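You operate a simulated robot arm through the tools that you are given. There is no shell and no other tool.

You are at the controls of a simulated two-armed robot. One attempt, no reset.

Task
Push the yellow tube home in port D4 and prove it holds air.
Fine: collar locked before the air goes on; wait for the green flag; air off and gauge at 0.0 bar at the end.

It is judged by the outcome, as a careful person would: the job done as asked, and still so three seconds after it is handed in. It fails if anything else is knocked over, pushed out of place, dropped, spilled or broken.

Robot
Two 7-joint arms with fingered hands on one trunk that stands fixed in place. Base frame: the origin is at the foot of the trunk, x ahead of it, y to its left, z up; the work surface is at about z = 860. Lengths are in mm, angles in degrees, forces in N, time in s.
The left shoulder is at [42, 163, 1061], the right one opposite. Each reaches about 1215 mm from its shoulder. Payload 4 kg a hand.
Tool frame (each hand has its own): the origin (TCP) lies between the finger pads and is the grasp point; the fingertips stand 36 mm ahead of it; z points along the fingers, y is the line along which they close. The gripper opens to 124 mm; its body begins 42 mm behind the TCP. The gripper is a hand of 4 fingers: y runs from the thumb to the fingers, the wrist lies at [-15, -99, -189] in the tool frame, and closing takes about 1.5 s.
Orientation is that of the tool frame in the base frame, as [roll, pitch, yaw] about the fixed x, y, z axes, in that order (R = Rz(yaw) Ry(pitch) Rx(roll)). With the fingers straight down and the wrist toward the robot, the tool's x, y and z point along [0, 1, 0], [1, 0, 0] and [0, 0, -1] of the base frame.

Tools
- The arms move only by the tool nudge_tool. It takes "left_steps", "right_steps" or both (then of equal length, played together; a hand with none holds still); each is text: rows parted by semicolons, each of 6 numbers parted by spaces: the shift along the tool's x, y, z in units of 20 mm (1.0 is 20 mm), then the turn, a rotation vector about the tool's x, y, z in units of 8 degrees (1.0 is 8 degrees). In form: tx ty tz wx wy wz; .... A call has 1 to 20 rows; each row shifts and turns the commanded pose from where the row before left it, along the tool's axes as they then stand. "left_hand" and "right_hand" are, for a hand that has rows, the opening in per cent of the stroke, from 0 (shut) to 100 (fully open), set as the call begins (left out, the last holds). A call with a number of a shift or a turn outside -1 to 1 is refused whole. Each row takes 0.2 s and may step no farther than 50 mm and 8.6 degrees from the row before; otherwise, or with a gripper value out of range, the whole call is refused. Where a pose cannot be reached the arm comes as near as it can. A force on the tool above 40 N (or 10 N above the force at the start of the call, whichever is more), or a blocked arm, ends the call early, and 0.2 s more pass. Each finger travels about 45 mm/s and halts on what it meets, pressing with about 27 N; the grip force reading is that of the motor and also rises with nothing between the fingers. The clock runs only during rows and for 0.2 s after the last one: add rows that do not move to give the fingers time. The reply holds the time, the measured pose of the TCP, the force on the tool along the base axes, the opening and the grip force, in the units named above and with some noise, with the torque about the TCP (base axes, N m) and any sound that the robot's microphone picked up.
- Cameras (640 x 400 px; columns grow to the right, rows downward): "scene" is now at [159.8, 33.7, 1318.7]; the picture's right is [0.48, -0.88, -0.07], its down [-0.31, -0.09, -0.95] and it looks along [0.82, 0.47, -0.31] (base axes); focal length 253 px, centre (320, 200). "left" rides on the left gripper at [-75, -86, -123] in its tool frame; the picture's right is [-0.70, -0.34, 0.63], its down [0.64, -0.68, 0.35] and it looks along [0.32, 0.65, 0.69] (tool axes); focal length 275 px, centre (320, 200). "right" rides on the right gripper at [75, -86, -123] in its tool frame; the picture's right is [-0.70, 0.34, -0.63], its down [-0.64, -0.68, 0.35] and it looks along [-0.32, 0.65, 0.69] (tool axes); focal length 275 px, centre (320, 200). There is no depth. A picture from a camera that has moved, and an enlarged one, comes with that camera's place and axes in the base frame and with its lens. The place of the scene camera against the robot may be out by one fixed shift of up to 25 mm in any direction.
- capture(camera): a new picture of that camera. The clock stands still meanwhile.
- slide_trunk(by): moves the trunk up (or, below 0, down) by that many mm; the arms and the scene camera ride with it, the base frame stays. It gives what a move gives, with no picture.
- finger_targets(index, middle, ring, thumb_bend, thumb_turn, hand): sets how far each is bent, from 0 (flat) to 1 (curled in); at 0.3 the hand is open as for a grip, at 0.7 the pads meet at the TCP. One left out holds its place. A second passes; each finger stops where it meets its share of the squeeze, and holds until it gets a number again. A gripper value or a shape takes the hand back. It gives what a move gives, with no picture; readings hold the bend of each and the force on the fingers (four entries, about 0 where the hand has none), thumb and palm. thumb_turn goes from beside the hand (0) to across from the fingers (1), as for a grip.
- hand_shape(shape, hand): the hand has 4 fingers and takes this shape, open, in about a second: jaw (thumb against the fingers, like two jaws); tri (thumb and two fingers); tip (a fingertip pinch); poke (one finger out to press); point (the index stretched); flat (the hand flat); cup (the hand cupped); fist (a fist). The gripper value then closes the fingers along that shape, each until it touches; the sizes above hold for jaw. It gives what a move gives, with no picture.
- turn_head(pan, tilt): turns the head with the scene camera to pan (to the left, within 86 degrees either way) and tilt (down, from -29 to 69), counted from straight ahead of the robot (the tilt from the chest, where the trunk bows). It gives what a move gives.
- inspect(camera, box): a new picture of the part [left, top, right, bottom] of that camera's present view, enlarged. The clock stands still meanwhile.
- finish_job(): hands the job in; it is judged then, once.

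Places have to be worked out from the pictures, the camera data and where the tool is seen. Open the grippers and draw the arms clear of the work before you hand the job in, unless the task says otherwise.

The tools are called after ">>>" by a JSON object that holds its "method" and its "body". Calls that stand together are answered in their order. nudge_tool: Moves the arms, as the interface text tells. Its arguments: {"type":"object","properties":{"left_steps":{"type":"string"},"left_hand":{"type":"number"},"right_steps":{"type":"string"},"right_hand":{"type":"number"}},"required":[]} The other tools are called the same way: slide_trunk (by) moves the trunk up or down; hand_shape (shape, hand) gives the hand a shape; finger_targets (index, middle, ring, thumb_bend, thumb_turn, hand) moves the fingers one by one; turn_head (pan, tilt) turns the head that bears the scene camera; capture (camera) takes a picture; inspect (camera, box) takes an enlarged picture of a part of a camera's view; finish_job () hands the job in.

At the start:

```text
time_s: 0.0
left_tcp_pos: [393.8, 599.1, 1320.7]
left_orientation: [-180.0, 0.0, 90.0]
left_wrist_force: [0.9, -0.3, 0.3]
left_moment: [0.0, 0.0, 0.02]
left_width: 123.9
left_grip_force: 0.1
left_shape: jaw
left_bend: [0.3, 0.3, 0.3, 0.3, 0.98]
left_finger forces: [0.0, 0.0, 0.0, 0.0, 0.1, 0.1]
right_tcp_pos: [621.8, 112.9, 1306.8]
right_orientation: [179.9, 0.0, 90.1]
right_wrist_force: [0.7, 0.1, 0.6]
right_moment: [0.04, -0.03, 0.0]
right_width: 123.4
right_grip_force: 0.1
right_shape: jaw
right_bend: [0.3, 0.3, 0.3, 0.3, 0.98]
right_finger forces: [0.1, 0.1, 0.0, 0.1, 0.1, 0.0]
trunk travel left (down, up): [-225.0, 253.0]
head pan, tilt (commanded): [28.7, 10.5]
```

scene: 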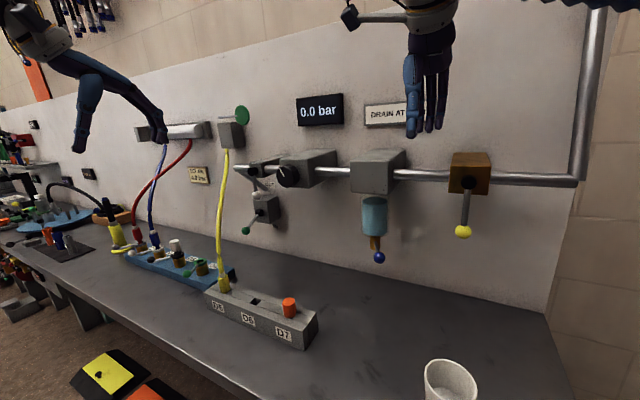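
right: 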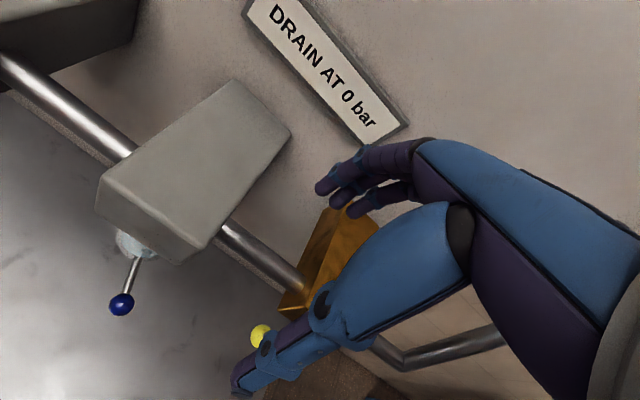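
left: 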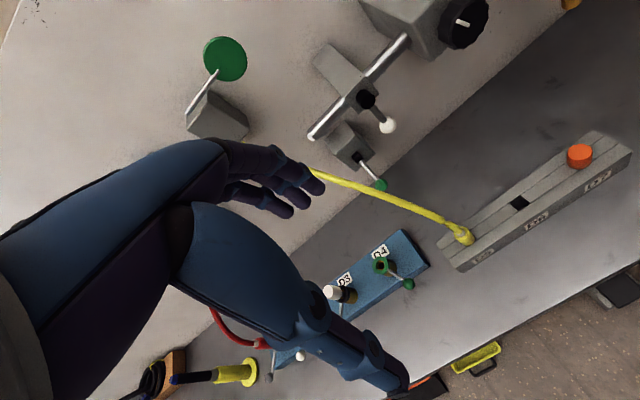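

I start by looking closely at the bench: the yellow tube, the port blocks and the valve parts.

>>> {"method": "inspect", "body": {"camera": "scene", "box": [100, 200, 340, 350]}}

>>> {"method": "inspect", "body": {"camera": "scene", "box": [180, 80, 500, 280]}}

>>> {"method": "inspect", "body": {"camera": "left", "box": [300, 100, 640, 312]}}

>>> {"method": "inspect", "body": {"camera": "scene", "box": [0, 100, 240, 250]}}

```text
2.67 times, centred on (220, 275) of scene
camera zoom: at [159.8, 33.7, 1318.7], right [0.48, -0.88, -0.07], down [-0.31, -0.09, -0.95], along [0.82, 0.47, -0.31], focal length 676 px, centre (587, 0)
```

zoom: 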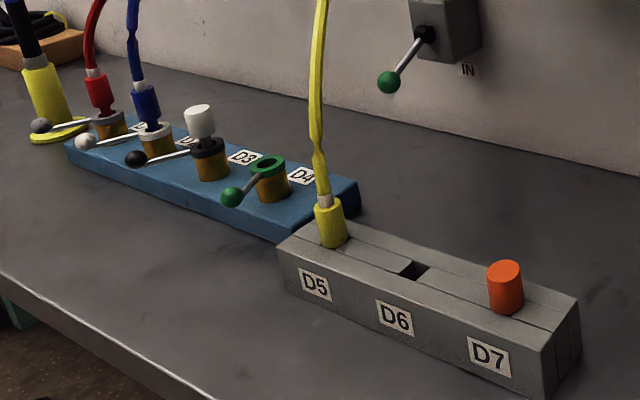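

```text
2.00 times, centred on (340, 180) of scene
camera zoom: at [159.8, 33.7, 1318.7], right [0.48, -0.88, -0.07], down [-0.31, -0.09, -0.95], along [0.82, 0.47, -0.31], focal length 507 px, centre (280, 240)
```

zoom: 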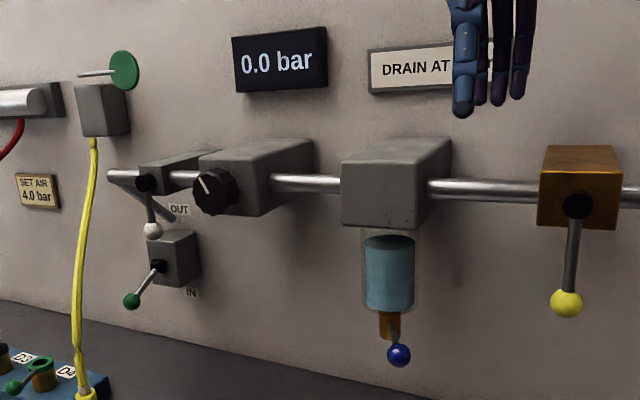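

```text
1.88 times, centred on (470, 206) of left
camera zoom: at [307.6, 522.8, 1442.2], right [-0.34, -0.7, -0.63], down [-0.68, 0.64, -0.35], along [0.65, 0.32, -0.69], focal length 518 px, centre (38, 189)
```

zoom: 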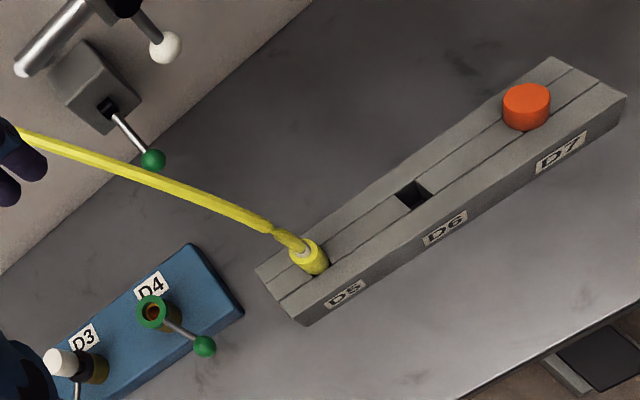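

```text
2.67 times, centred on (120, 175) of scene
camera zoom: at [159.8, 33.7, 1318.7], right [0.48, -0.88, -0.07], down [-0.31, -0.09, -0.95], along [0.82, 0.47, -0.31], focal length 676 px, centre (853, 267)
```

zoom: 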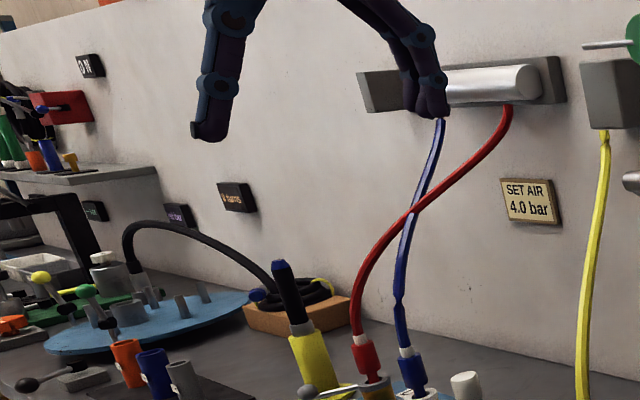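

I see a blue manifold with D1–D4 (D4 empty, green collar), a grey rack with the yellow plug parked at D5, and an air line with several valves. I zoom further in to read labels and lever states.

>>> {"method": "inspect", "body": {"camera": "scene", "box": [225, 140, 345, 240]}}

>>> {"method": "inspect", "body": {"camera": "scene", "box": [120, 225, 250, 300]}}

>>> {"method": "inspect", "body": {"camera": "left", "box": [300, 0, 500, 125]}}

>>> {"method": "inspect", "body": {"camera": "left", "box": [260, 200, 460, 325]}}

>>> {"method": "inspect", "body": {"camera": "scene", "box": [430, 130, 530, 250]}}

```text
4.00 times, centred on (285, 190) of scene
camera zoom: at [159.8, 33.7, 1318.7], right [0.48, -0.88, -0.07], down [-0.31, -0.09, -0.95], along [0.82, 0.47, -0.31], focal length 1013 px, centre (460, 240)
```

zoom: 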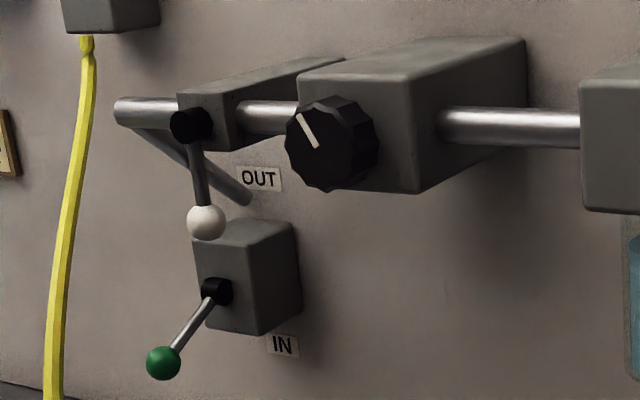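

```text
4.92 times, centred on (185, 262) of scene
camera zoom: at [159.8, 33.7, 1318.7], right [0.48, -0.88, -0.07], down [-0.31, -0.09, -0.95], along [0.82, 0.47, -0.31], focal length 1247 px, centre (985, -108)
```

zoom: 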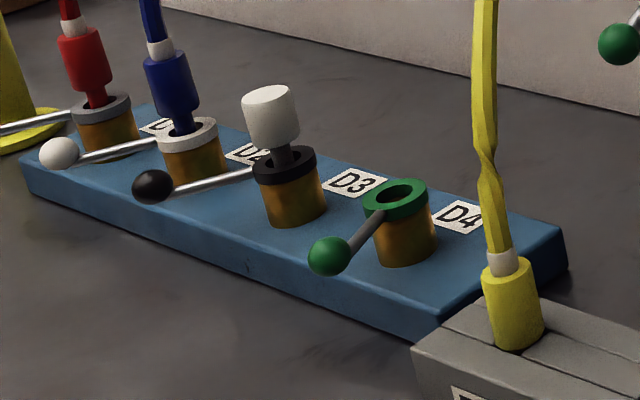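

```text
3.20 times, centred on (400, 62) of left
camera zoom: at [307.6, 522.8, 1442.2], right [-0.34, -0.7, -0.63], down [-0.68, 0.64, -0.35], along [0.65, 0.32, -0.69], focal length 881 px, centre (64, 640)
```

zoom: 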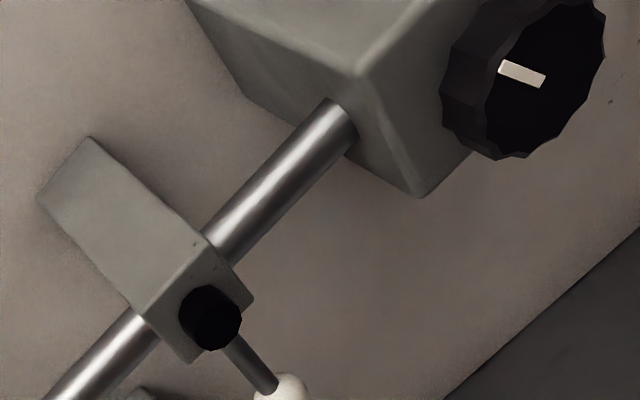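

```text
3.20 times, centred on (360, 262) of left
camera zoom: at [307.6, 522.8, 1442.2], right [-0.34, -0.7, -0.63], down [-0.68, 0.64, -0.35], along [0.65, 0.32, -0.69], focal length 881 px, centre (192, 0)
```

zoom: 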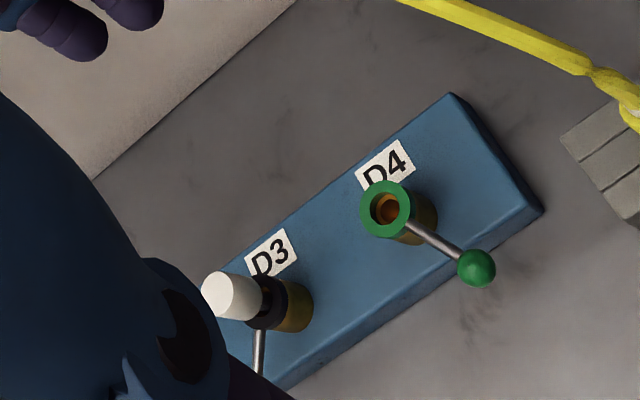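

```text
3.33 times, centred on (480, 190) of scene
camera zoom: at [159.8, 33.7, 1318.7], right [0.48, -0.88, -0.07], down [-0.31, -0.09, -0.95], along [0.82, 0.47, -0.31], focal length 844 px, centre (-213, 233)
```

zoom: 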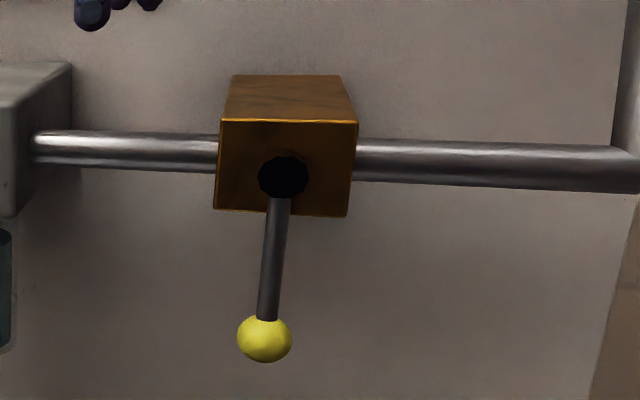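

I zoom in on the flag, the gauge and the collars to understand the present lever states.

>>> {"method": "inspect", "body": {"camera": "scene", "box": [205, 95, 265, 155]}}

>>> {"method": "inspect", "body": {"camera": "scene", "box": [285, 80, 435, 180]}}

>>> {"method": "inspect", "body": {"camera": "left", "box": [160, 20, 300, 150]}}

>>> {"method": "inspect", "body": {"camera": "right", "box": [0, 60, 320, 340]}}

>>> {"method": "turn_head", "body": {"pan": 45, "tilt": 30}}

```text
6.67 times, centred on (235, 125) of scene
camera zoom: at [159.8, 33.7, 1318.7], right [0.48, -0.88, -0.07], down [-0.31, -0.09, -0.95], along [0.82, 0.47, -0.31], focal length 1689 px, centre (887, 700)
```

zoom: 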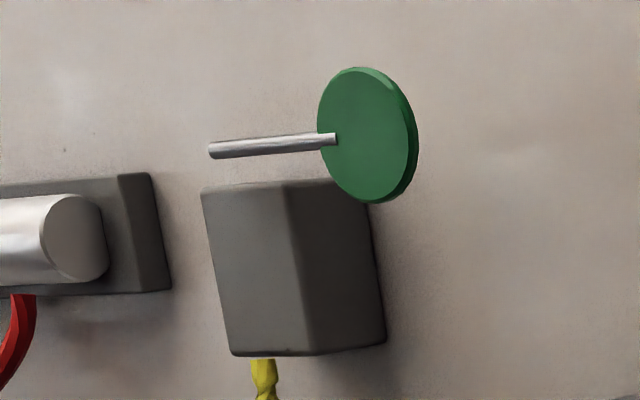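

```text
4.00 times, centred on (360, 130) of scene
camera zoom: at [159.8, 33.7, 1318.7], right [0.48, -0.88, -0.07], down [-0.31, -0.09, -0.95], along [0.82, 0.47, -0.31], focal length 1013 px, centre (160, 480)
```

zoom: 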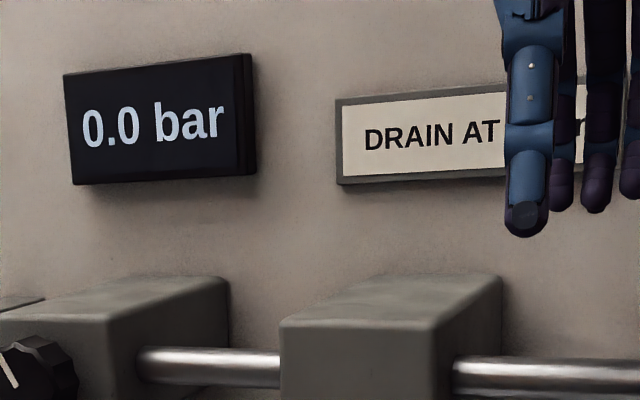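

```text
3.08 times, centred on (230, 85) of left
camera zoom: at [307.6, 522.8, 1442.2], right [-0.34, -0.7, -0.63], down [-0.68, 0.64, -0.35], along [0.65, 0.32, -0.69], focal length 847 px, centre (597, 554)
```

zoom: 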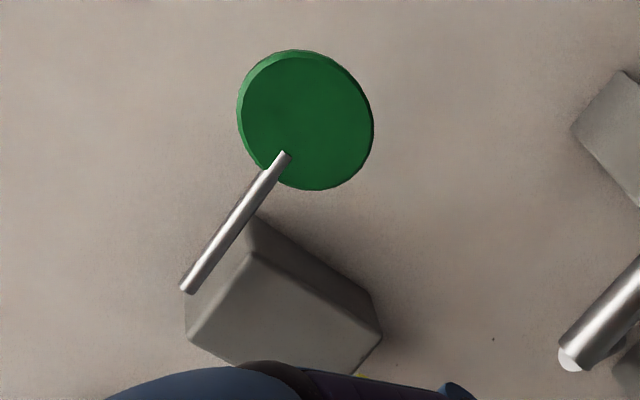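

```text
1.43 times, centred on (160, 200) of right
camera zoom: at [536.1, 188.0, 1428.5], right [0.34, -0.7, 0.63], down [-0.68, -0.64, -0.35], along [0.65, -0.32, -0.69], focal length 393 px, centre (549, 200)
```

zoom: 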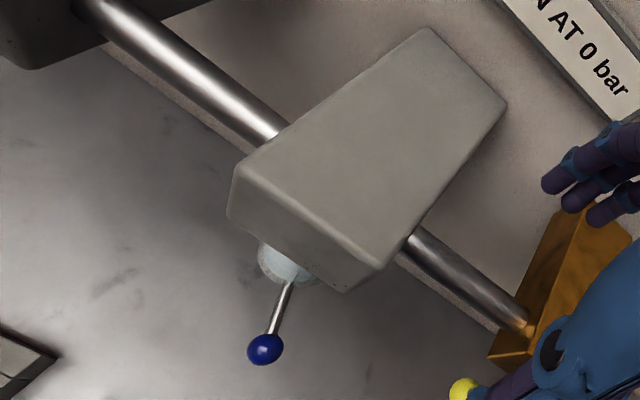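

```text
time_s: 0.8
left_tcp_pos: [392.7, 598.0, 1320.7]
left_orientation: [-180.0, 0.0, 90.0]
left_wrist_force: [-0.4, 0.3, -0.1]
left_moment: [0.01, -0.02, -0.04]
left_width: 123.5
left_grip_force: 0.0
left_shape: jaw
left_bend: [0.3, 0.3, 0.3, 0.3, 0.98]
left_finger forces: [0.1, 0.1, 0.0, 0.0, 0.0, 0.0]
right_tcp_pos: [622.0, 111.8, 1306.7]
right_orientation: [-179.9, 0.1, 90.0]
right_wrist_force: [-0.1, 0.0, 0.2]
right_moment: [0.03, 0.01, -0.03]
right_width: 123.5
right_grip_force: 0.0
right_shape: jaw
right_bend: [0.3, 0.3, 0.3, 0.3, 0.98]
right_finger forces: [0.1, 0.1, 0.0, 0.1, 0.0, 0.1]
trunk travel left (down, up): [-225.0, 253.0]
head pan, tilt (commanded): [45.0, 30.0]
```

I look at the new head view aimed at the manifold.

>>> {"method": "capture", "body": {"camera": "scene"}}

>>> {"method": "inspect", "body": {"camera": "scene", "box": [200, 80, 420, 220]}}

```text
taken
camera scene: at [137.7, 52.9, 1290.2], right [0.7, -0.71, -0.11], down [-0.48, -0.35, -0.8], along [0.53, 0.61, -0.59], focal length 253 px, centre (320, 200)
```

scene: 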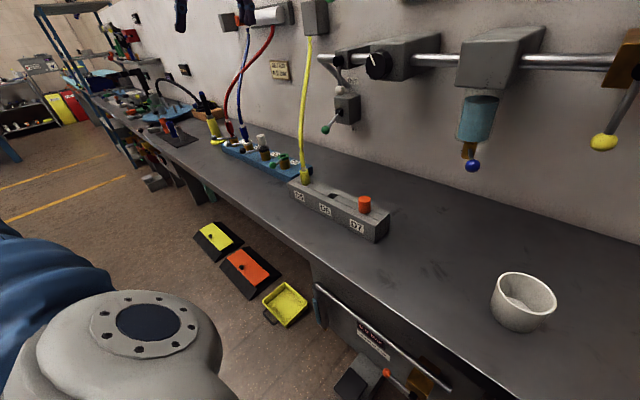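

```text
2.86 times, centred on (310, 150) of scene
camera zoom: at [137.7, 52.9, 1290.2], right [0.7, -0.71, -0.11], down [-0.48, -0.35, -0.8], along [0.53, 0.61, -0.59], focal length 724 px, centre (349, 343)
```

zoom: 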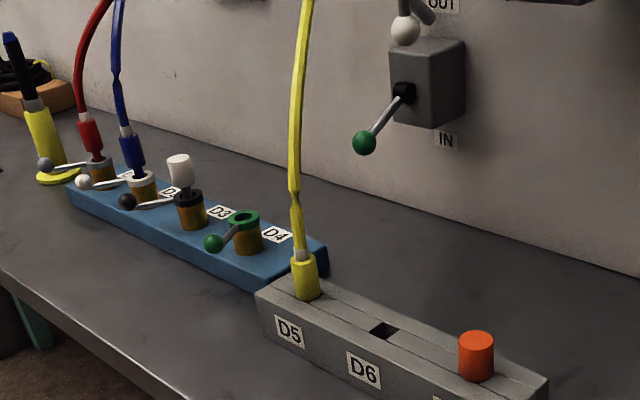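

There's something under the bench front (a label, a brass block and an orange lever); I check it before deciding which valve is the air.

>>> {"method": "inspect", "body": {"camera": "scene", "box": [300, 280, 460, 400]}}

>>> {"method": "turn_head", "body": {"pan": 25, "tilt": 45}}

>>> {"method": "capture", "body": {"camera": "scene"}}

>>> {"method": "turn_head", "body": {"pan": 10, "tilt": 5}}

>>> {"method": "capture", "body": {"camera": "scene"}}

```text
3.33 times, centred on (380, 340) of scene
camera zoom: at [137.7, 52.9, 1290.2], right [0.7, -0.71, -0.11], down [-0.48, -0.35, -0.8], along [0.53, 0.61, -0.59], focal length 844 px, centre (120, -267)
```

zoom: 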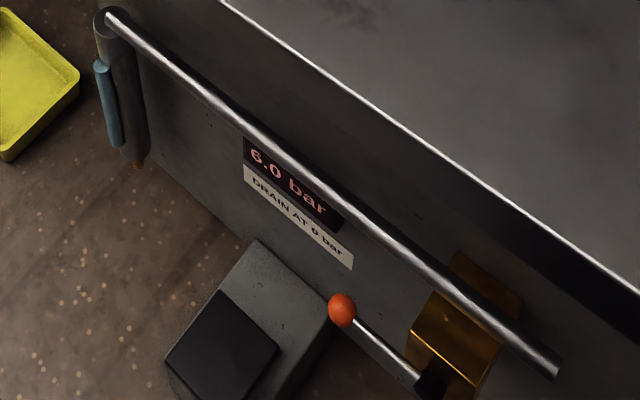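

```text
time_s: 1.7
left_tcp_pos: [393.5, 597.2, 1320.6]
left_orientation: [-180.0, 0.0, 90.0]
left_wrist_force: [-0.6, -0.1, 0.0]
left_moment: [0.02, 0.04, 0.0]
left_width: 123.5
left_grip_force: 0.0
left_shape: jaw
left_bend: [0.3, 0.3, 0.3, 0.3, 0.98]
left_finger forces: [0.0, 0.0, 0.0, 0.0, 0.0, 0.0]
right_tcp_pos: [622.5, 112.0, 1305.8]
right_orientation: [-180.0, 0.0, 90.0]
right_wrist_force: [0.5, 0.1, 0.4]
right_moment: [0.0, 0.02, -0.04]
right_width: 123.7
right_grip_force: 0.1
right_shape: jaw
right_bend: [0.3, 0.3, 0.3, 0.3, 0.98]
right_finger forces: [0.0, 0.1, 0.0, 0.0, 0.1, 0.1]
trunk travel left (down, up): [-225.0, 253.0]
head pan, tilt (commanded): [25.0, 45.0]
```

```text
taken
camera scene: at [143.8, 23.4, 1266.4], right [0.42, -0.91, -0.06], down [-0.74, -0.3, -0.6], along [0.53, 0.3, -0.8], focal length 253 px, centre (320, 200)
```

scene: 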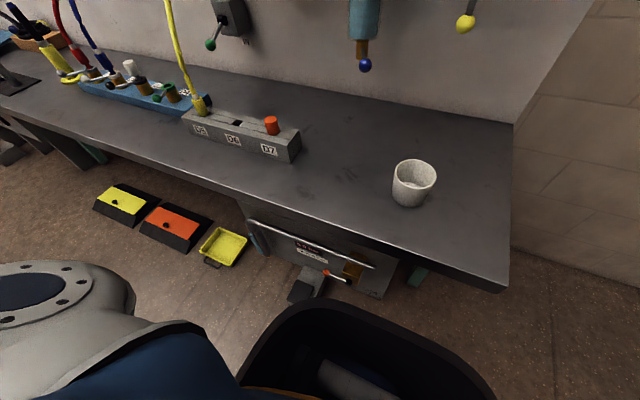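

```text
time_s: 2.7
left_tcp_pos: [393.1, 597.8, 1320.3]
left_orientation: [180.0, 0.1, 90.0]
left_wrist_force: [0.0, -0.2, 0.5]
left_moment: [0.0, -0.01, 0.01]
left_width: 123.9
left_grip_force: 0.1
left_shape: jaw
left_bend: [0.3, 0.3, 0.3, 0.3, 0.98]
left_finger forces: [0.0, 0.0, 0.1, 0.1, 0.1, 0.0]
right_tcp_pos: [623.5, 112.6, 1307.1]
right_orientation: [-179.9, 0.0, 90.0]
right_wrist_force: [-1.0, 0.1, 0.4]
right_moment: [0.01, 0.0, 0.03]
right_width: 123.8
right_grip_force: 0.1
right_shape: jaw
right_bend: [0.3, 0.3, 0.3, 0.3, 0.98]
right_finger forces: [0.1, 0.0, 0.1, 0.0, 0.0, 0.0]
trunk travel left (down, up): [-225.0, 253.0]
head pan, tilt (commanded): [10.0, 5.0]
```

```text
taken
camera scene: at [170.0, 5.0, 1326.0], right [0.17, -0.98, -0.03], down [-0.24, -0.02, -0.97], along [0.96, 0.17, -0.24], focal length 253 px, centre (320, 200)
```

scene: 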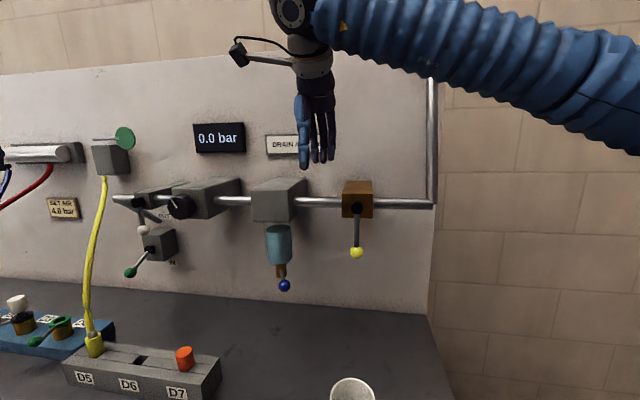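

The panel on the wall is the system I need (the 6.0 bar line under the bench belongs to something else). The yellow plug looks to be at about (491, 540, 930) and D4 at about (544, 704, 922), with its lever about 60° short of the locked direction that D1–D3 show. I turn the left hand so its closing axis runs along base y, ready to look and grip.

>>> {"method": "nudge_tool", "body": {"left_steps": "0 0 0 0 0 -1; 0 0 0 0 0 -1; 0 0 0 0 0 -1; 0 0 0 0 0 -1; 0 0 0 0 0 -1; 0 0 0 0 0 -1; 0 0 0 0 0 -1; 0 0 0 0 0 -1; 0 0 0 0 0 -1; 0 0 0 0 0 -1; 0 0 0 0 0 -1; 0 0 0 0 0 -0.25; 0 0 0 0 -1 0; 0 0 0 0 -1 0; 0 0 0 0 -1 0; 0 0 0 0 -1 0"}}

>>> {"method": "capture", "body": {"camera": "left"}}

>>> {"method": "turn_head", "body": {"pan": 35, "tilt": 20}}

>>> {"method": "capture", "body": {"camera": "scene"}}

```text
time_s: 6.1
left_tcp_pos: [393.5, 597.9, 1320.6]
left_orientation: [180.0, 32.1, 180.0]
left_wrist_force: [0.3, -0.7, -0.6]
left_moment: [0.0, -0.01, 0.02]
left_width: 123.6
left_grip_force: 0.0
left_shape: jaw
left_bend: [0.3, 0.3, 0.3, 0.3, 0.98]
left_finger forces: [0.0, 0.0, 0.1, 0.0, 0.0, 0.1]
right_tcp_pos: [621.6, 114.1, 1306.2]
right_orientation: [-179.9, 0.0, 89.9]
right_wrist_force: [0.2, -0.3, 0.3]
right_moment: [-0.01, -0.04, -0.03]
right_width: 123.4
right_grip_force: 0.1
right_shape: jaw
right_bend: [0.3, 0.3, 0.3, 0.3, 0.98]
right_finger forces: [0.0, 0.1, 0.0, 0.0, 0.1, 0.0]
trunk travel left (down, up): [-225.0, 253.0]
head pan, tilt (commanded): [10.0, 5.0]
```

```text
taken
camera left: at [391.2, 512.9, 1463.8], right [0.93, -0.34, -0.17], down [-0.36, -0.68, -0.64], along [0.1, 0.65, -0.75], focal length 275 px, centre (320, 200)
```

left: 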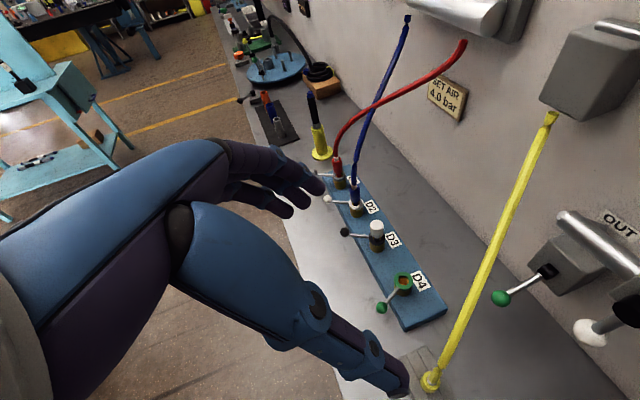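

```text
time_s: 7.0
left_tcp_pos: [393.7, 597.5, 1321.4]
left_orientation: [180.0, 32.0, 180.0]
left_wrist_force: [0.3, -0.6, -0.2]
left_moment: [0.0, -0.05, -0.01]
left_width: 123.9
left_grip_force: 0.1
left_shape: jaw
left_bend: [0.3, 0.3, 0.3, 0.3, 0.98]
left_finger forces: [0.1, 0.0, 0.1, 0.0, 0.1, 0.0]
right_tcp_pos: [621.5, 111.9, 1306.1]
right_orientation: [180.0, 0.0, 90.0]
right_wrist_force: [-0.2, 0.4, -0.1]
right_moment: [0.02, 0.01, -0.01]
right_width: 123.3
right_grip_force: 0.0
right_shape: jaw
right_bend: [0.3, 0.3, 0.3, 0.3, 0.98]
right_finger forces: [0.0, 0.0, 0.0, 0.0, 0.0, 0.0]
trunk travel left (down, up): [-225.0, 253.0]
head pan, tilt (commanded): [35.0, 20.0]
```

```text
taken
camera scene: at [152.2, 42.5, 1304.2], right [0.57, -0.82, -0.09], down [-0.42, -0.2, -0.89], along [0.71, 0.54, -0.46], focal length 253 px, centre (320, 200)
```

scene: 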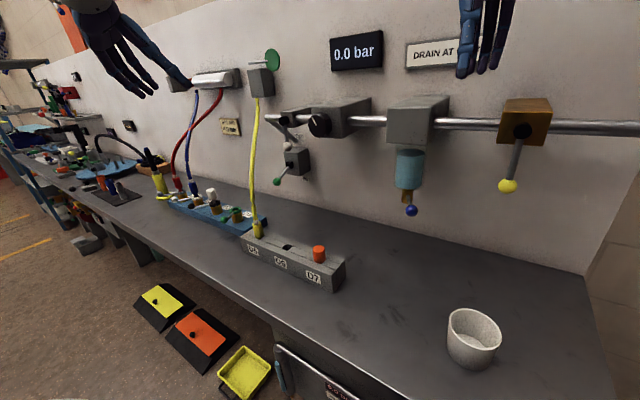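

The left camera now sees the manifold from above. I zoom to measure D4, its lever and the plug.

>>> {"method": "inspect", "body": {"camera": "left", "box": [320, 160, 480, 260]}}

>>> {"method": "inspect", "body": {"camera": "left", "box": [340, 250, 500, 400]}}

>>> {"method": "inspect", "body": {"camera": "left", "box": [480, 180, 640, 380]}}

>>> {"method": "inspect", "body": {"camera": "left", "box": [500, 0, 640, 130]}}

>>> {"method": "inspect", "body": {"camera": "scene", "box": [230, 40, 350, 200]}}

```text
4.00 times, centred on (400, 210) of left
camera zoom: at [391.9, 512.5, 1463.9], right [0.93, -0.34, -0.17], down [-0.36, -0.68, -0.63], along [0.1, 0.65, -0.75], focal length 1101 px, centre (0, 160)
```

zoom: 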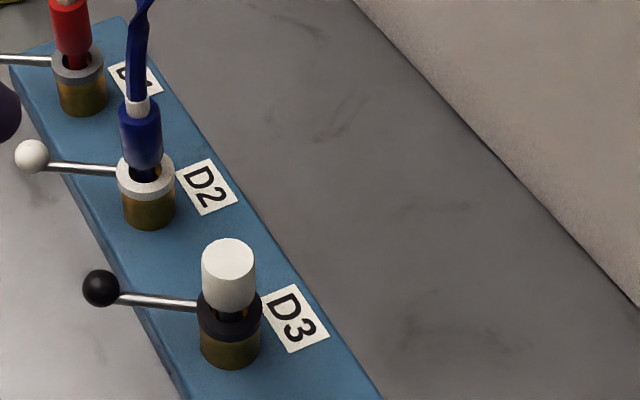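

```text
2.67 times, centred on (420, 325) of left
camera zoom: at [391.9, 512.5, 1463.9], right [0.93, -0.34, -0.17], down [-0.36, -0.68, -0.63], along [0.1, 0.65, -0.75], focal length 734 px, centre (53, -133)
```

zoom: 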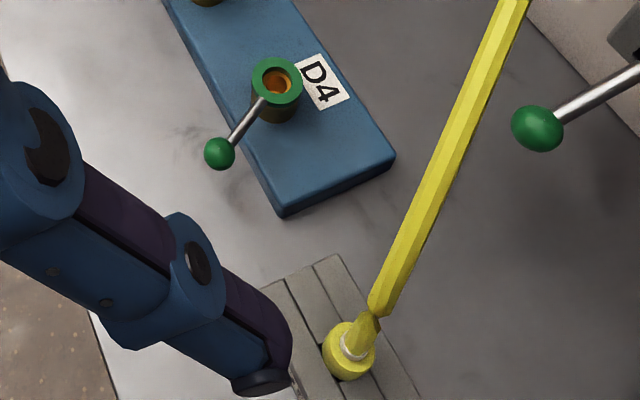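

```text
2.00 times, centred on (560, 280) of left
camera zoom: at [391.9, 512.5, 1463.9], right [0.93, -0.34, -0.17], down [-0.36, -0.68, -0.63], along [0.1, 0.65, -0.75], focal length 551 px, centre (-160, 40)
```

zoom: 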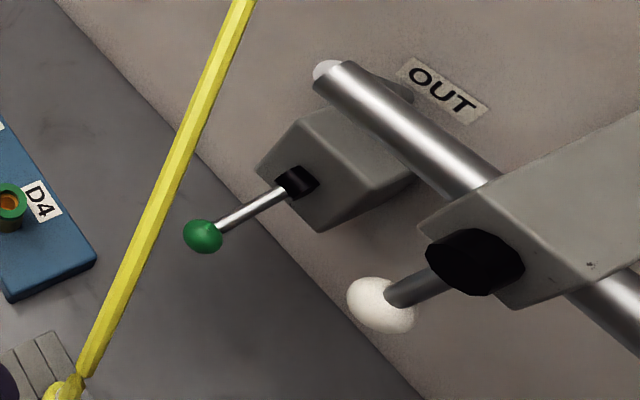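

```text
3.08 times, centred on (570, 65) of left
camera zoom: at [391.9, 512.5, 1463.9], right [0.93, -0.34, -0.17], down [-0.36, -0.68, -0.63], along [0.1, 0.65, -0.75], focal length 847 px, centre (-449, 615)
```

zoom: 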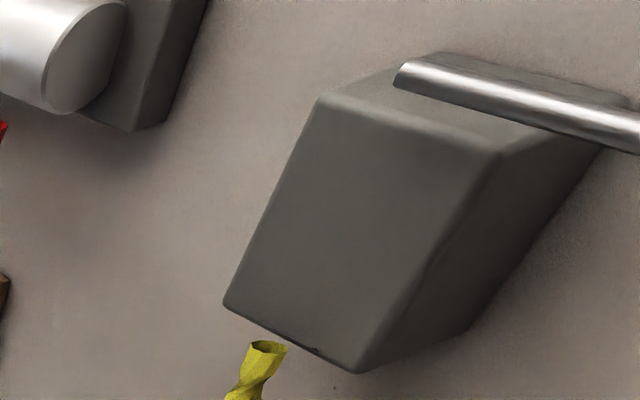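

```text
2.50 times, centred on (290, 120) of scene
camera zoom: at [152.2, 42.5, 1304.2], right [0.57, -0.82, -0.09], down [-0.42, -0.2, -0.89], along [0.71, 0.54, -0.46], focal length 633 px, centre (395, 400)
```

zoom: 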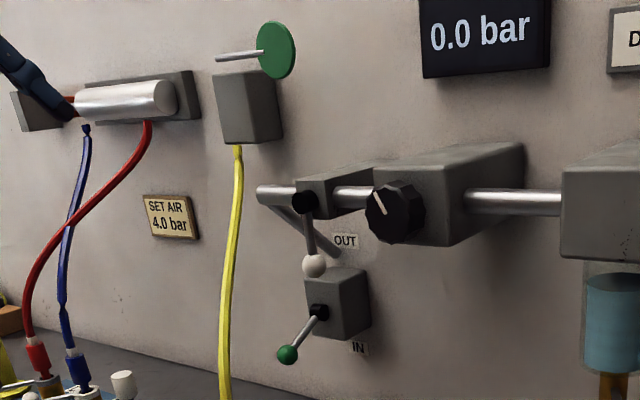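

Positions agree from two views: plug at about (489, 540), D4 centre (542, 704), its lever ball (477, 670), and the locked direction puts the ball at about (478, 742). I try the three-finger "tri" shape and check how it looks from the head.

>>> {"method": "hand_shape", "body": {"hand": "left", "shape": "tri"}}

>>> {"method": "capture", "body": {"camera": "left"}}

>>> {"method": "turn_head", "body": {"pan": 50, "tilt": 10}}

>>> {"method": "capture", "body": {"camera": "scene"}}

```text
time_s: 7.9
left_tcp_pos: [393.7, 598.7, 1321.9]
left_orientation: [180.0, 32.0, -179.9]
left_wrist_force: [-0.5, 0.1, 0.2]
left_moment: [-0.03, 0.0, 0.02]
left_width: 123.8
left_grip_force: 0.2
left_shape: tri
left_bend: [0.3, 0.3, 0.99, 0.3, 0.98]
left_finger forces: [0.0, 0.1, 0.0, 0.1, 0.0, 0.0]
right_tcp_pos: [622.6, 113.5, 1306.3]
right_orientation: [-179.9, 0.0, 90.1]
right_wrist_force: [0.0, 0.4, 0.0]
right_moment: [-0.05, 0.01, 0.03]
right_width: 123.6
right_grip_force: 0.0
right_shape: jaw
right_bend: [0.3, 0.3, 0.3, 0.3, 0.98]
right_finger forces: [0.1, 0.0, 0.1, 0.0, 0.1, 0.1]
trunk travel left (down, up): [-225.0, 253.0]
head pan, tilt (commanded): [35.0, 20.0]
```

```text
taken
camera left: at [392.0, 512.3, 1463.9], right [0.93, -0.34, -0.17], down [-0.36, -0.68, -0.64], along [0.1, 0.65, -0.75], focal length 275 px, centre (320, 200)
```

left: 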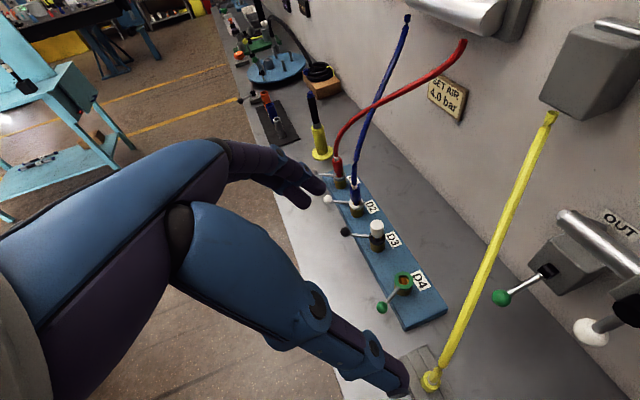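

```text
time_s: 8.7
left_tcp_pos: [392.9, 597.5, 1320.7]
left_orientation: [-179.9, 32.0, -179.9]
left_wrist_force: [-0.1, 0.5, -0.4]
left_moment: [0.0, 0.01, 0.01]
left_width: 123.5
left_grip_force: 0.1
left_shape: tri
left_bend: [0.3, 0.3, 0.99, 0.3, 0.98]
left_finger forces: [0.0, 0.1, 0.0, 0.1, 0.1, 0.0]
right_tcp_pos: [623.6, 113.6, 1306.2]
right_orientation: [-180.0, 0.0, 90.0]
right_wrist_force: [0.3, -0.5, 0.0]
right_moment: [-0.03, -0.02, 0.0]
right_width: 123.4
right_grip_force: 0.1
right_shape: jaw
right_bend: [0.3, 0.3, 0.3, 0.3, 0.98]
right_finger forces: [0.0, 0.0, 0.0, 0.0, 0.1, 0.1]
trunk travel left (down, up): [-225.0, 253.0]
head pan, tilt (commanded): [50.0, 10.0]
```

```text
taken
camera scene: at [138.5, 60.1, 1322.7], right [0.76, -0.64, -0.12], down [-0.26, -0.13, -0.96], along [0.6, 0.75, -0.27], focal length 253 px, centre (320, 200)
```

scene: 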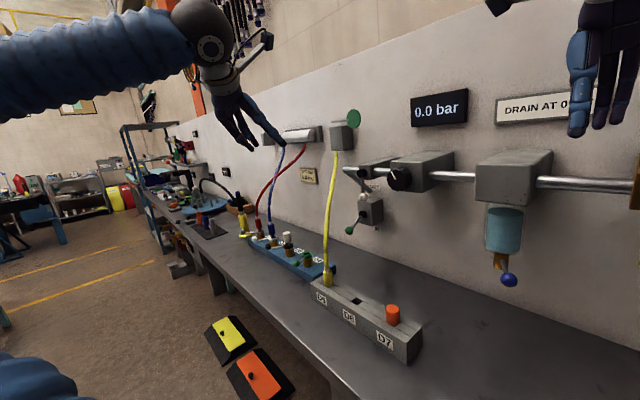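

>>> {"method": "inspect", "body": {"camera": "scene", "box": [160, 0, 320, 160]}}

```text
2.50 times, centred on (240, 80) of scene
camera zoom: at [138.5, 60.1, 1322.7], right [0.76, -0.64, -0.12], down [-0.26, -0.13, -0.96], along [0.6, 0.75, -0.27], focal length 633 px, centre (520, 500)
```

zoom: 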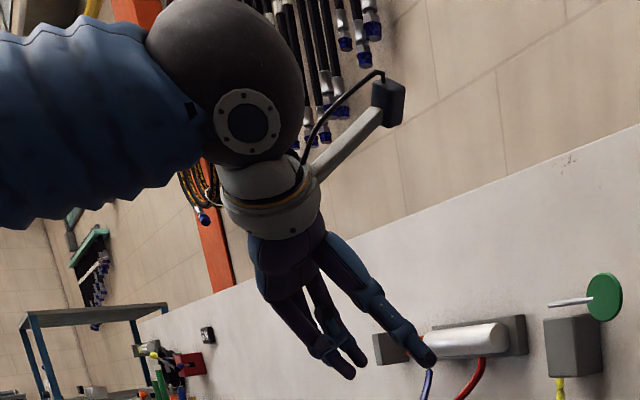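

>>> {"method": "inspect", "body": {"camera": "left", "box": [200, 120, 440, 400]}}

>>> {"method": "nudge_tool", "body": {"left_steps": "0 0 0 0 0 0; 0 0 0 0 0 0; 0 0 0 0 0 0; 0 0 0 0 0 0; 0 0 0 0 0 0", "left_hand": 30}}

>>> {"method": "capture", "body": {"camera": "left"}}

>>> {"method": "inspect", "body": {"camera": "left", "box": [200, 120, 440, 400]}}

```text
1.43 times, centred on (320, 260) of left
camera zoom: at [392.0, 512.3, 1463.9], right [0.93, -0.34, -0.17], down [-0.36, -0.68, -0.64], along [0.1, 0.65, -0.75], focal length 393 px, centre (320, 114)
```

zoom: 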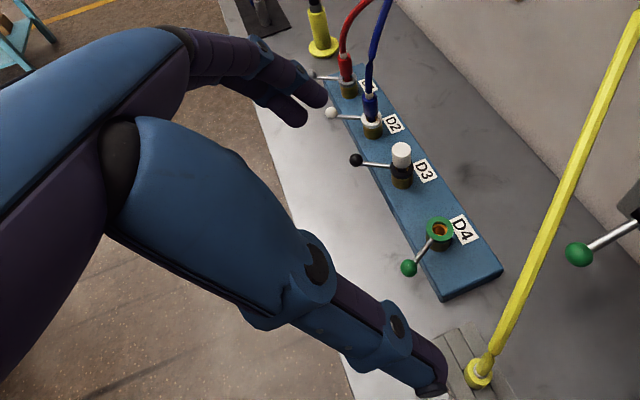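

```text
time_s: 9.9
left_tcp_pos: [393.4, 599.2, 1321.8]
left_orientation: [179.9, 31.9, 180.0]
left_wrist_force: [-0.9, -0.1, -0.1]
left_moment: [0.02, 0.01, 0.0]
left_width: 37.6
left_grip_force: 0.1
left_shape: tri
left_bend: [0.51, 0.54, 0.99, 0.62, 1.0]
left_finger forces: [0.0, 0.0, 0.0, 0.1, 0.1, 0.0]
right_tcp_pos: [621.7, 113.0, 1307.0]
right_orientation: [180.0, 0.0, 90.0]
right_wrist_force: [-0.1, -0.5, 0.6]
right_moment: [0.0, 0.01, -0.01]
right_width: 123.5
right_grip_force: 0.0
right_shape: jaw
right_bend: [0.3, 0.3, 0.3, 0.3, 0.98]
right_finger forces: [0.0, 0.0, 0.0, 0.1, 0.0, 0.0]
trunk travel left (down, up): [-225.0, 253.0]
head pan, tilt (commanded): [50.0, 10.0]
```

```text
taken
camera left: at [391.9, 512.3, 1463.9], right [0.93, -0.34, -0.17], down [-0.36, -0.68, -0.64], along [0.1, 0.65, -0.75], focal length 275 px, centre (320, 200)
```

left: 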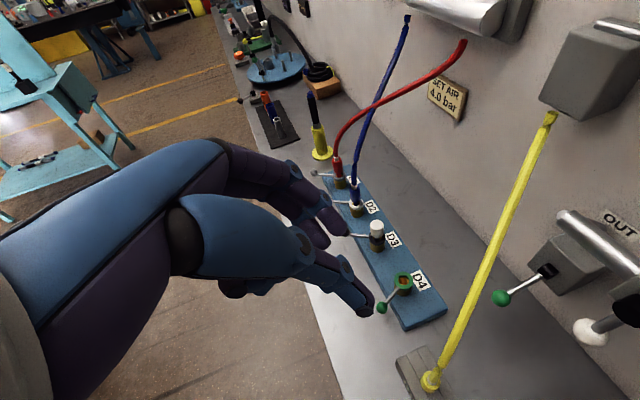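

```text
1.43 times, centred on (320, 260) of left
camera zoom: at [391.9, 512.3, 1463.9], right [0.93, -0.34, -0.17], down [-0.36, -0.68, -0.64], along [0.1, 0.65, -0.75], focal length 393 px, centre (320, 114)
```

zoom: 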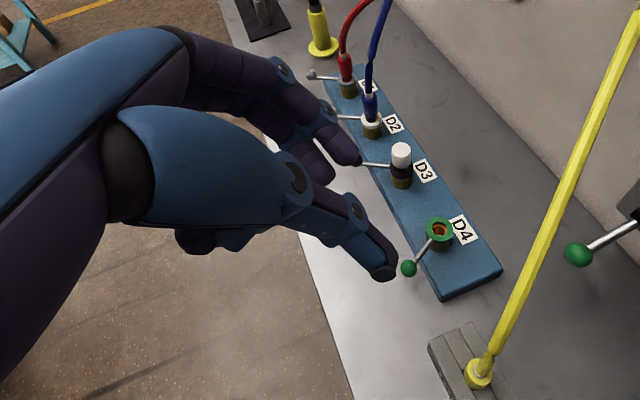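

In "tri" the thumb sits between index and middle, so the grasp point is centred. I tilt a further 8° and come to a pre-grasp pose about 130 mm behind the plug along the fingers, to look closely.

>>> {"method": "nudge_tool", "body": {"left_steps": "0 0 0 0 -1 0; 0.715 -0.242 0.929 0 0 0; 0.715 -0.242 0.929 0 0 0; 0.715 -0.242 0.929 0 0 0; 0.715 -0.242 0.929 0 0 0; 0.715 -0.242 0.929 0 0 0; 0.715 -0.242 0.929 0 0 0; 0.715 -0.242 0.929 0 0 0; 0.715 -0.242 0.929 0 0 0; 0.715 -0.242 0.929 0 0 0; 0.715 -0.242 0.929 0 0 0; 0.715 -0.242 0.929 0 0 0; 0.715 -0.242 0.929 0 0 0", "left_hand": 80}}

>>> {"method": "capture", "body": {"camera": "left"}}

>>> {"method": "capture", "body": {"camera": "scene"}}

```text
time_s: 12.7
left_tcp_pos: [446.9, 574.9, 1066.5]
left_orientation: [-179.9, 40.0, -179.9]
left_wrist_force: [-0.7, 0.1, 0.6]
left_moment: [-0.02, -0.01, 0.05]
left_width: 99.0
left_grip_force: 0.0
left_shape: tri
left_bend: [0.32, 0.35, 0.99, 0.0, 0.98]
left_finger forces: [0.0, 0.1, 0.1, 0.1, 0.0, 0.0]
left hand out of reach, approached as far as the arm can: row 9, 10, 11, 12, 13
right_tcp_pos: [622.5, 113.1, 1306.6]
right_orientation: [-179.9, 0.0, 90.0]
right_wrist_force: [-0.9, -0.6, -0.9]
right_moment: [0.01, 0.0, 0.0]
right_width: 123.7
right_grip_force: 0.2
right_shape: jaw
right_bend: [0.3, 0.3, 0.3, 0.3, 0.98]
right_finger forces: [0.0, 0.0, 0.0, 0.1, 0.0, 0.1]
trunk travel left (down, up): [-225.0, 253.0]
head pan, tilt (commanded): [50.0, 10.0]
```

```text
taken
camera left: at [425.7, 489.5, 1208.6], right [0.94, -0.34, -0.04], down [-0.27, -0.68, -0.68], along [0.2, 0.65, -0.73], focal length 275 px, centre (320, 200)
```

left: 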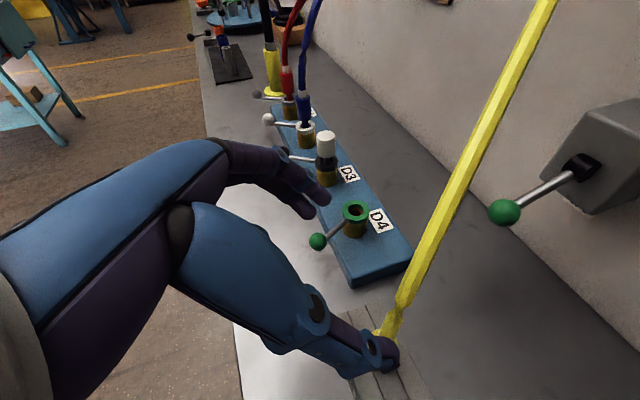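

```text
taken
camera scene: at [139.0, 60.6, 1322.6], right [0.76, -0.64, -0.12], down [-0.26, -0.13, -0.96], along [0.6, 0.75, -0.27], focal length 253 px, centre (320, 200)
```

scene: 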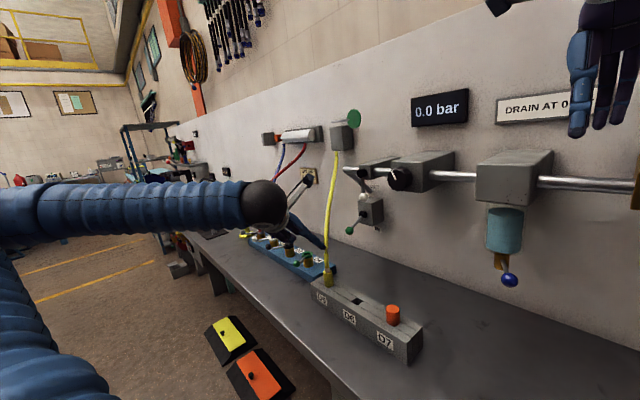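

The arm stopped short because the wrist is too close to its shoulder at this height. I lift the left hand, draw the right hand back from the panel, then lower the trunk to gain reach.

>>> {"method": "nudge_tool", "body": {"left_steps": "-0.643 0 -0.766 0 0 0; -0.643 0 -0.766 0 0 0; -0.643 0 -0.766 0 0 0; -0.643 0 -0.766 0 0 0; -0.643 0 -0.766 0 0 0; -0.643 0 -0.766 0 0 0; -0.643 0 -0.766 0 0 0; -0.643 0 -0.766 0 0 0; -0.643 0 -0.766 0 0 0; -0.643 0 -0.766 0 0 0", "right_steps": "0 -1 0 0 0 0; 0 -1 0 0 0 0; 0 -1 0 0 0 0; 0 -1 0 0 0 0; 0 -1 0 0 0 0; 0 -1 0 0 0 0; 0 -1 0 0 0 0; 0 -1 0 0 0 0; 0 -1 0 0 0 0; 0 -1 0 0 0 0"}}

```text
time_s: 14.9
left_tcp_pos: [445.7, 575.9, 1268.3]
left_orientation: [-180.0, 39.9, 179.9]
left_wrist_force: [0.4, -0.8, -0.4]
left_moment: [0.0, 0.02, 0.01]
left_width: 98.9
left_grip_force: 0.0
left_shape: tri
left_bend: [0.32, 0.35, 0.99, 0.0, 0.98]
left_finger forces: [0.0, 0.0, 0.0, 0.0, 0.0, 0.0]
right_tcp_pos: [421.9, 113.3, 1306.2]
right_orientation: [-180.0, -0.1, 90.0]
right_wrist_force: [0.4, 0.6, -0.7]
right_moment: [0.02, -0.01, 0.0]
right_width: 124.0
right_grip_force: 0.0
right_shape: jaw
right_bend: [0.3, 0.3, 0.3, 0.3, 0.98]
right_finger forces: [0.0, 0.0, 0.0, 0.0, 0.1, 0.0]
trunk travel left (down, up): [-225.0, 253.0]
head pan, tilt (commanded): [50.0, 10.0]
```

The next call starts from where the arm really is. Now I lower the trunk by 180 mm.

>>> {"method": "slide_trunk", "body": {"by": -180}}

>>> {"method": "capture", "body": {"camera": "scene"}}

>>> {"method": "capture", "body": {"camera": "left"}}

>>> {"method": "capture", "body": {"camera": "right"}}

```text
time_s: 16.9
left_tcp_pos: [444.7, 576.5, 1089.3]
left_orientation: [180.0, 40.1, 180.0]
left_wrist_force: [-1.1, -1.1, 0.5]
left_moment: [0.0, 0.03, 0.02]
left_width: 99.2
left_grip_force: 0.0
left_shape: tri
left_bend: [0.32, 0.35, 0.99, 0.0, 0.98]
left_finger forces: [0.1, 0.1, 0.0, 0.0, 0.0, 0.0]
right_tcp_pos: [420.1, 112.3, 1127.1]
right_orientation: [179.9, 0.0, 90.0]
right_wrist_force: [-0.8, 0.0, -0.2]
right_moment: [-0.01, 0.01, 0.03]
right_width: 124.0
right_grip_force: 0.0
right_shape: jaw
right_bend: [0.3, 0.3, 0.3, 0.3, 0.98]
right_finger forces: [0.0, 0.0, 0.0, 0.1, 0.1, 0.0]
trunk travel left (down, up): [-45.0, 433.0]
head pan, tilt (commanded): [50.0, 10.0]
```

```text
taken
camera scene: at [262.4, 60.1, 1079.8], right [0.69, -0.64, -0.33], down [-0.52, -0.13, -0.84], along [0.5, 0.75, -0.43], focal length 253 px, centre (320, 200)
```

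scene: 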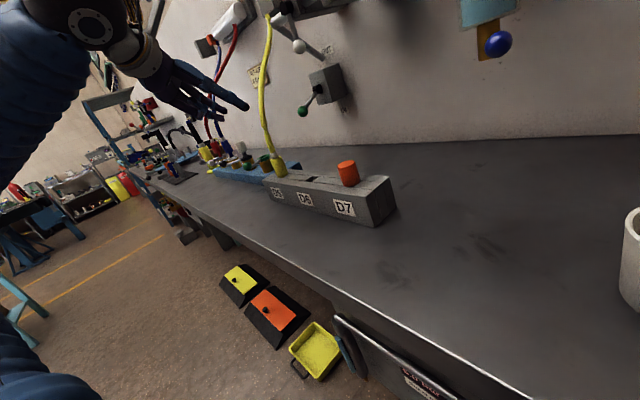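

```text
taken
camera left: at [423.4, 490.1, 1230.4], right [0.94, -0.34, -0.04], down [-0.27, -0.68, -0.68], along [0.2, 0.65, -0.73], focal length 275 px, centre (320, 200)
```

left: 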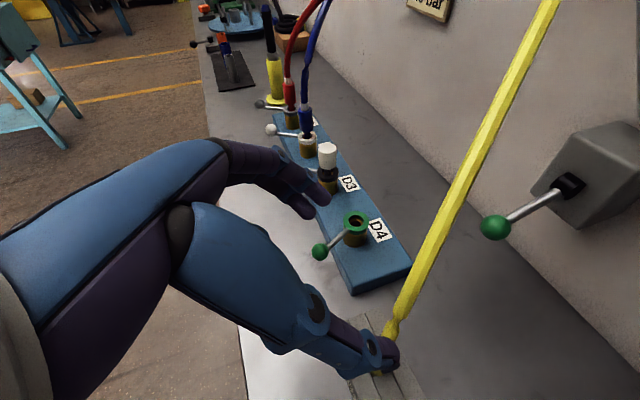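

```text
taken
camera right: at [334.6, 187.9, 1249.8], right [0.34, -0.7, 0.63], down [-0.68, -0.64, -0.35], along [0.65, -0.32, -0.69], focal length 275 px, centre (320, 200)
```

right: 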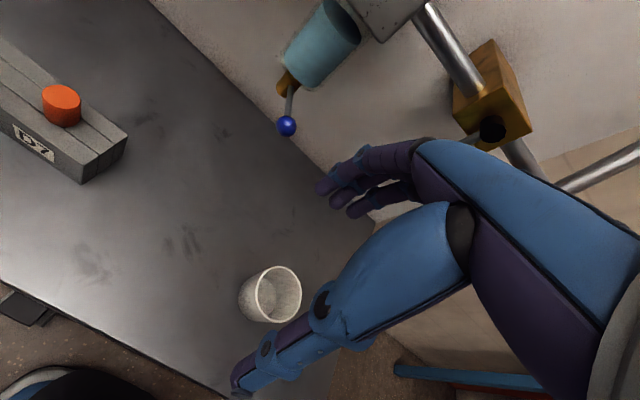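

The trunk bows forward as it goes down, so I test the reach carefully: I bring the left hand toward a point just behind the plug, still well above the rack.

>>> {"method": "nudge_tool", "body": {"left_steps": "0.4 -0.45 0.45 0 0 0; 0.4 -0.45 0.45 0 0 0; 0.4 -0.45 0.45 0 0 0; 0.4 -0.45 0.45 0 0 0"}}

>>> {"method": "capture", "body": {"camera": "left"}}

```text
time_s: 17.9
left_tcp_pos: [445.8, 541.1, 1040.8]
left_orientation: [179.9, 40.0, -180.0]
left_wrist_force: [-0.3, 0.1, -0.1]
left_moment: [0.01, -0.02, 0.0]
left_width: 99.4
left_grip_force: 0.1
left_shape: tri
left_bend: [0.32, 0.35, 0.99, 0.0, 0.98]
left_finger forces: [0.0, 0.0, 0.0, 0.0, 0.0, 0.0]
right_tcp_pos: [421.7, 113.1, 1127.0]
right_orientation: [-179.9, 0.0, 90.0]
right_wrist_force: [-0.3, -0.3, 0.3]
right_moment: [-0.04, 0.0, -0.01]
right_width: 123.5
right_grip_force: 0.0
right_shape: jaw
right_bend: [0.3, 0.3, 0.3, 0.3, 0.98]
right_finger forces: [0.1, 0.0, 0.0, 0.0, 0.0, 0.0]
trunk travel left (down, up): [-45.0, 433.0]
head pan, tilt (commanded): [50.0, 10.0]
```

```text
taken
camera left: at [423.4, 454.8, 1180.9], right [0.94, -0.34, -0.04], down [-0.27, -0.68, -0.68], along [0.2, 0.65, -0.73], focal length 275 px, centre (320, 200)
```

left: 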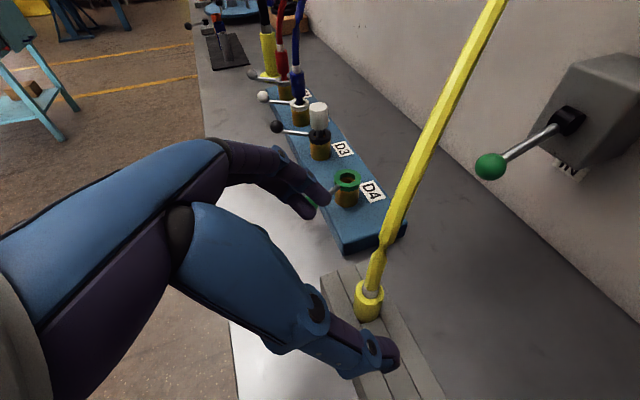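

>>> {"method": "inspect", "body": {"camera": "left", "box": [300, 230, 460, 400]}}

>>> {"method": "inspect", "body": {"camera": "left", "box": [260, 80, 420, 260]}}

>>> {"method": "inspect", "body": {"camera": "scene", "box": [200, 120, 400, 240]}}

```text
2.35 times, centred on (380, 315) of left
camera zoom: at [423.4, 454.8, 1180.9], right [0.94, -0.34, -0.04], down [-0.27, -0.68, -0.68], along [0.2, 0.65, -0.73], focal length 648 px, centre (179, -71)
```

zoom: 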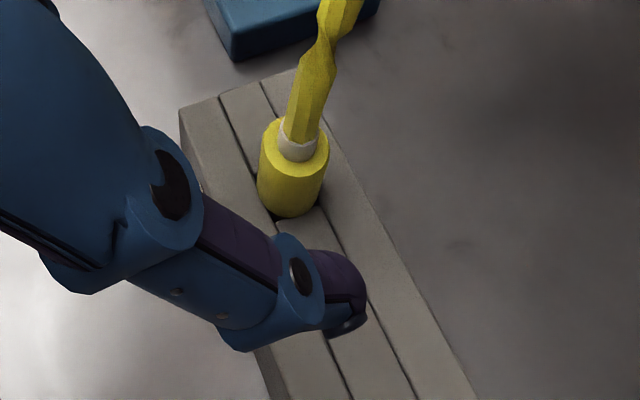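

```text
2.22 times, centred on (340, 170) of left
camera zoom: at [423.4, 454.8, 1180.9], right [0.94, -0.34, -0.04], down [-0.27, -0.68, -0.68], along [0.2, 0.65, -0.73], focal length 612 px, centre (276, 267)
```

zoom: 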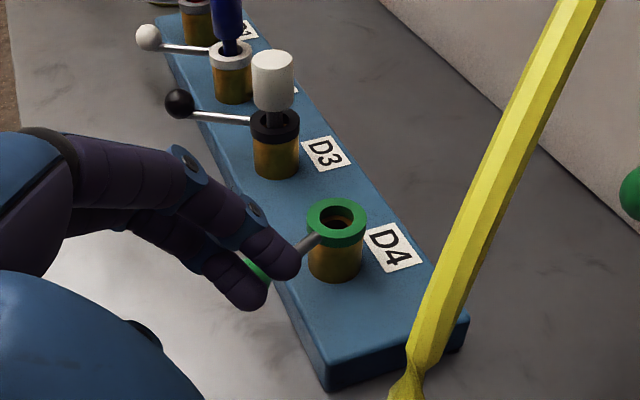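

```text
3.20 times, centred on (300, 180) of scene
camera zoom: at [263.3, 60.1, 1079.1], right [0.69, -0.64, -0.33], down [-0.52, -0.13, -0.84], along [0.5, 0.75, -0.43], focal length 811 px, centre (384, 264)
```

zoom: 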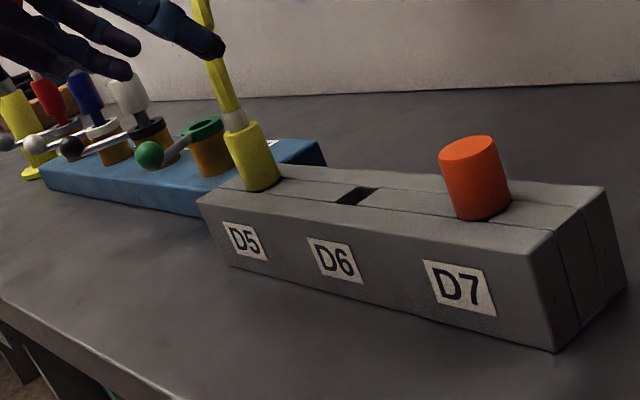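

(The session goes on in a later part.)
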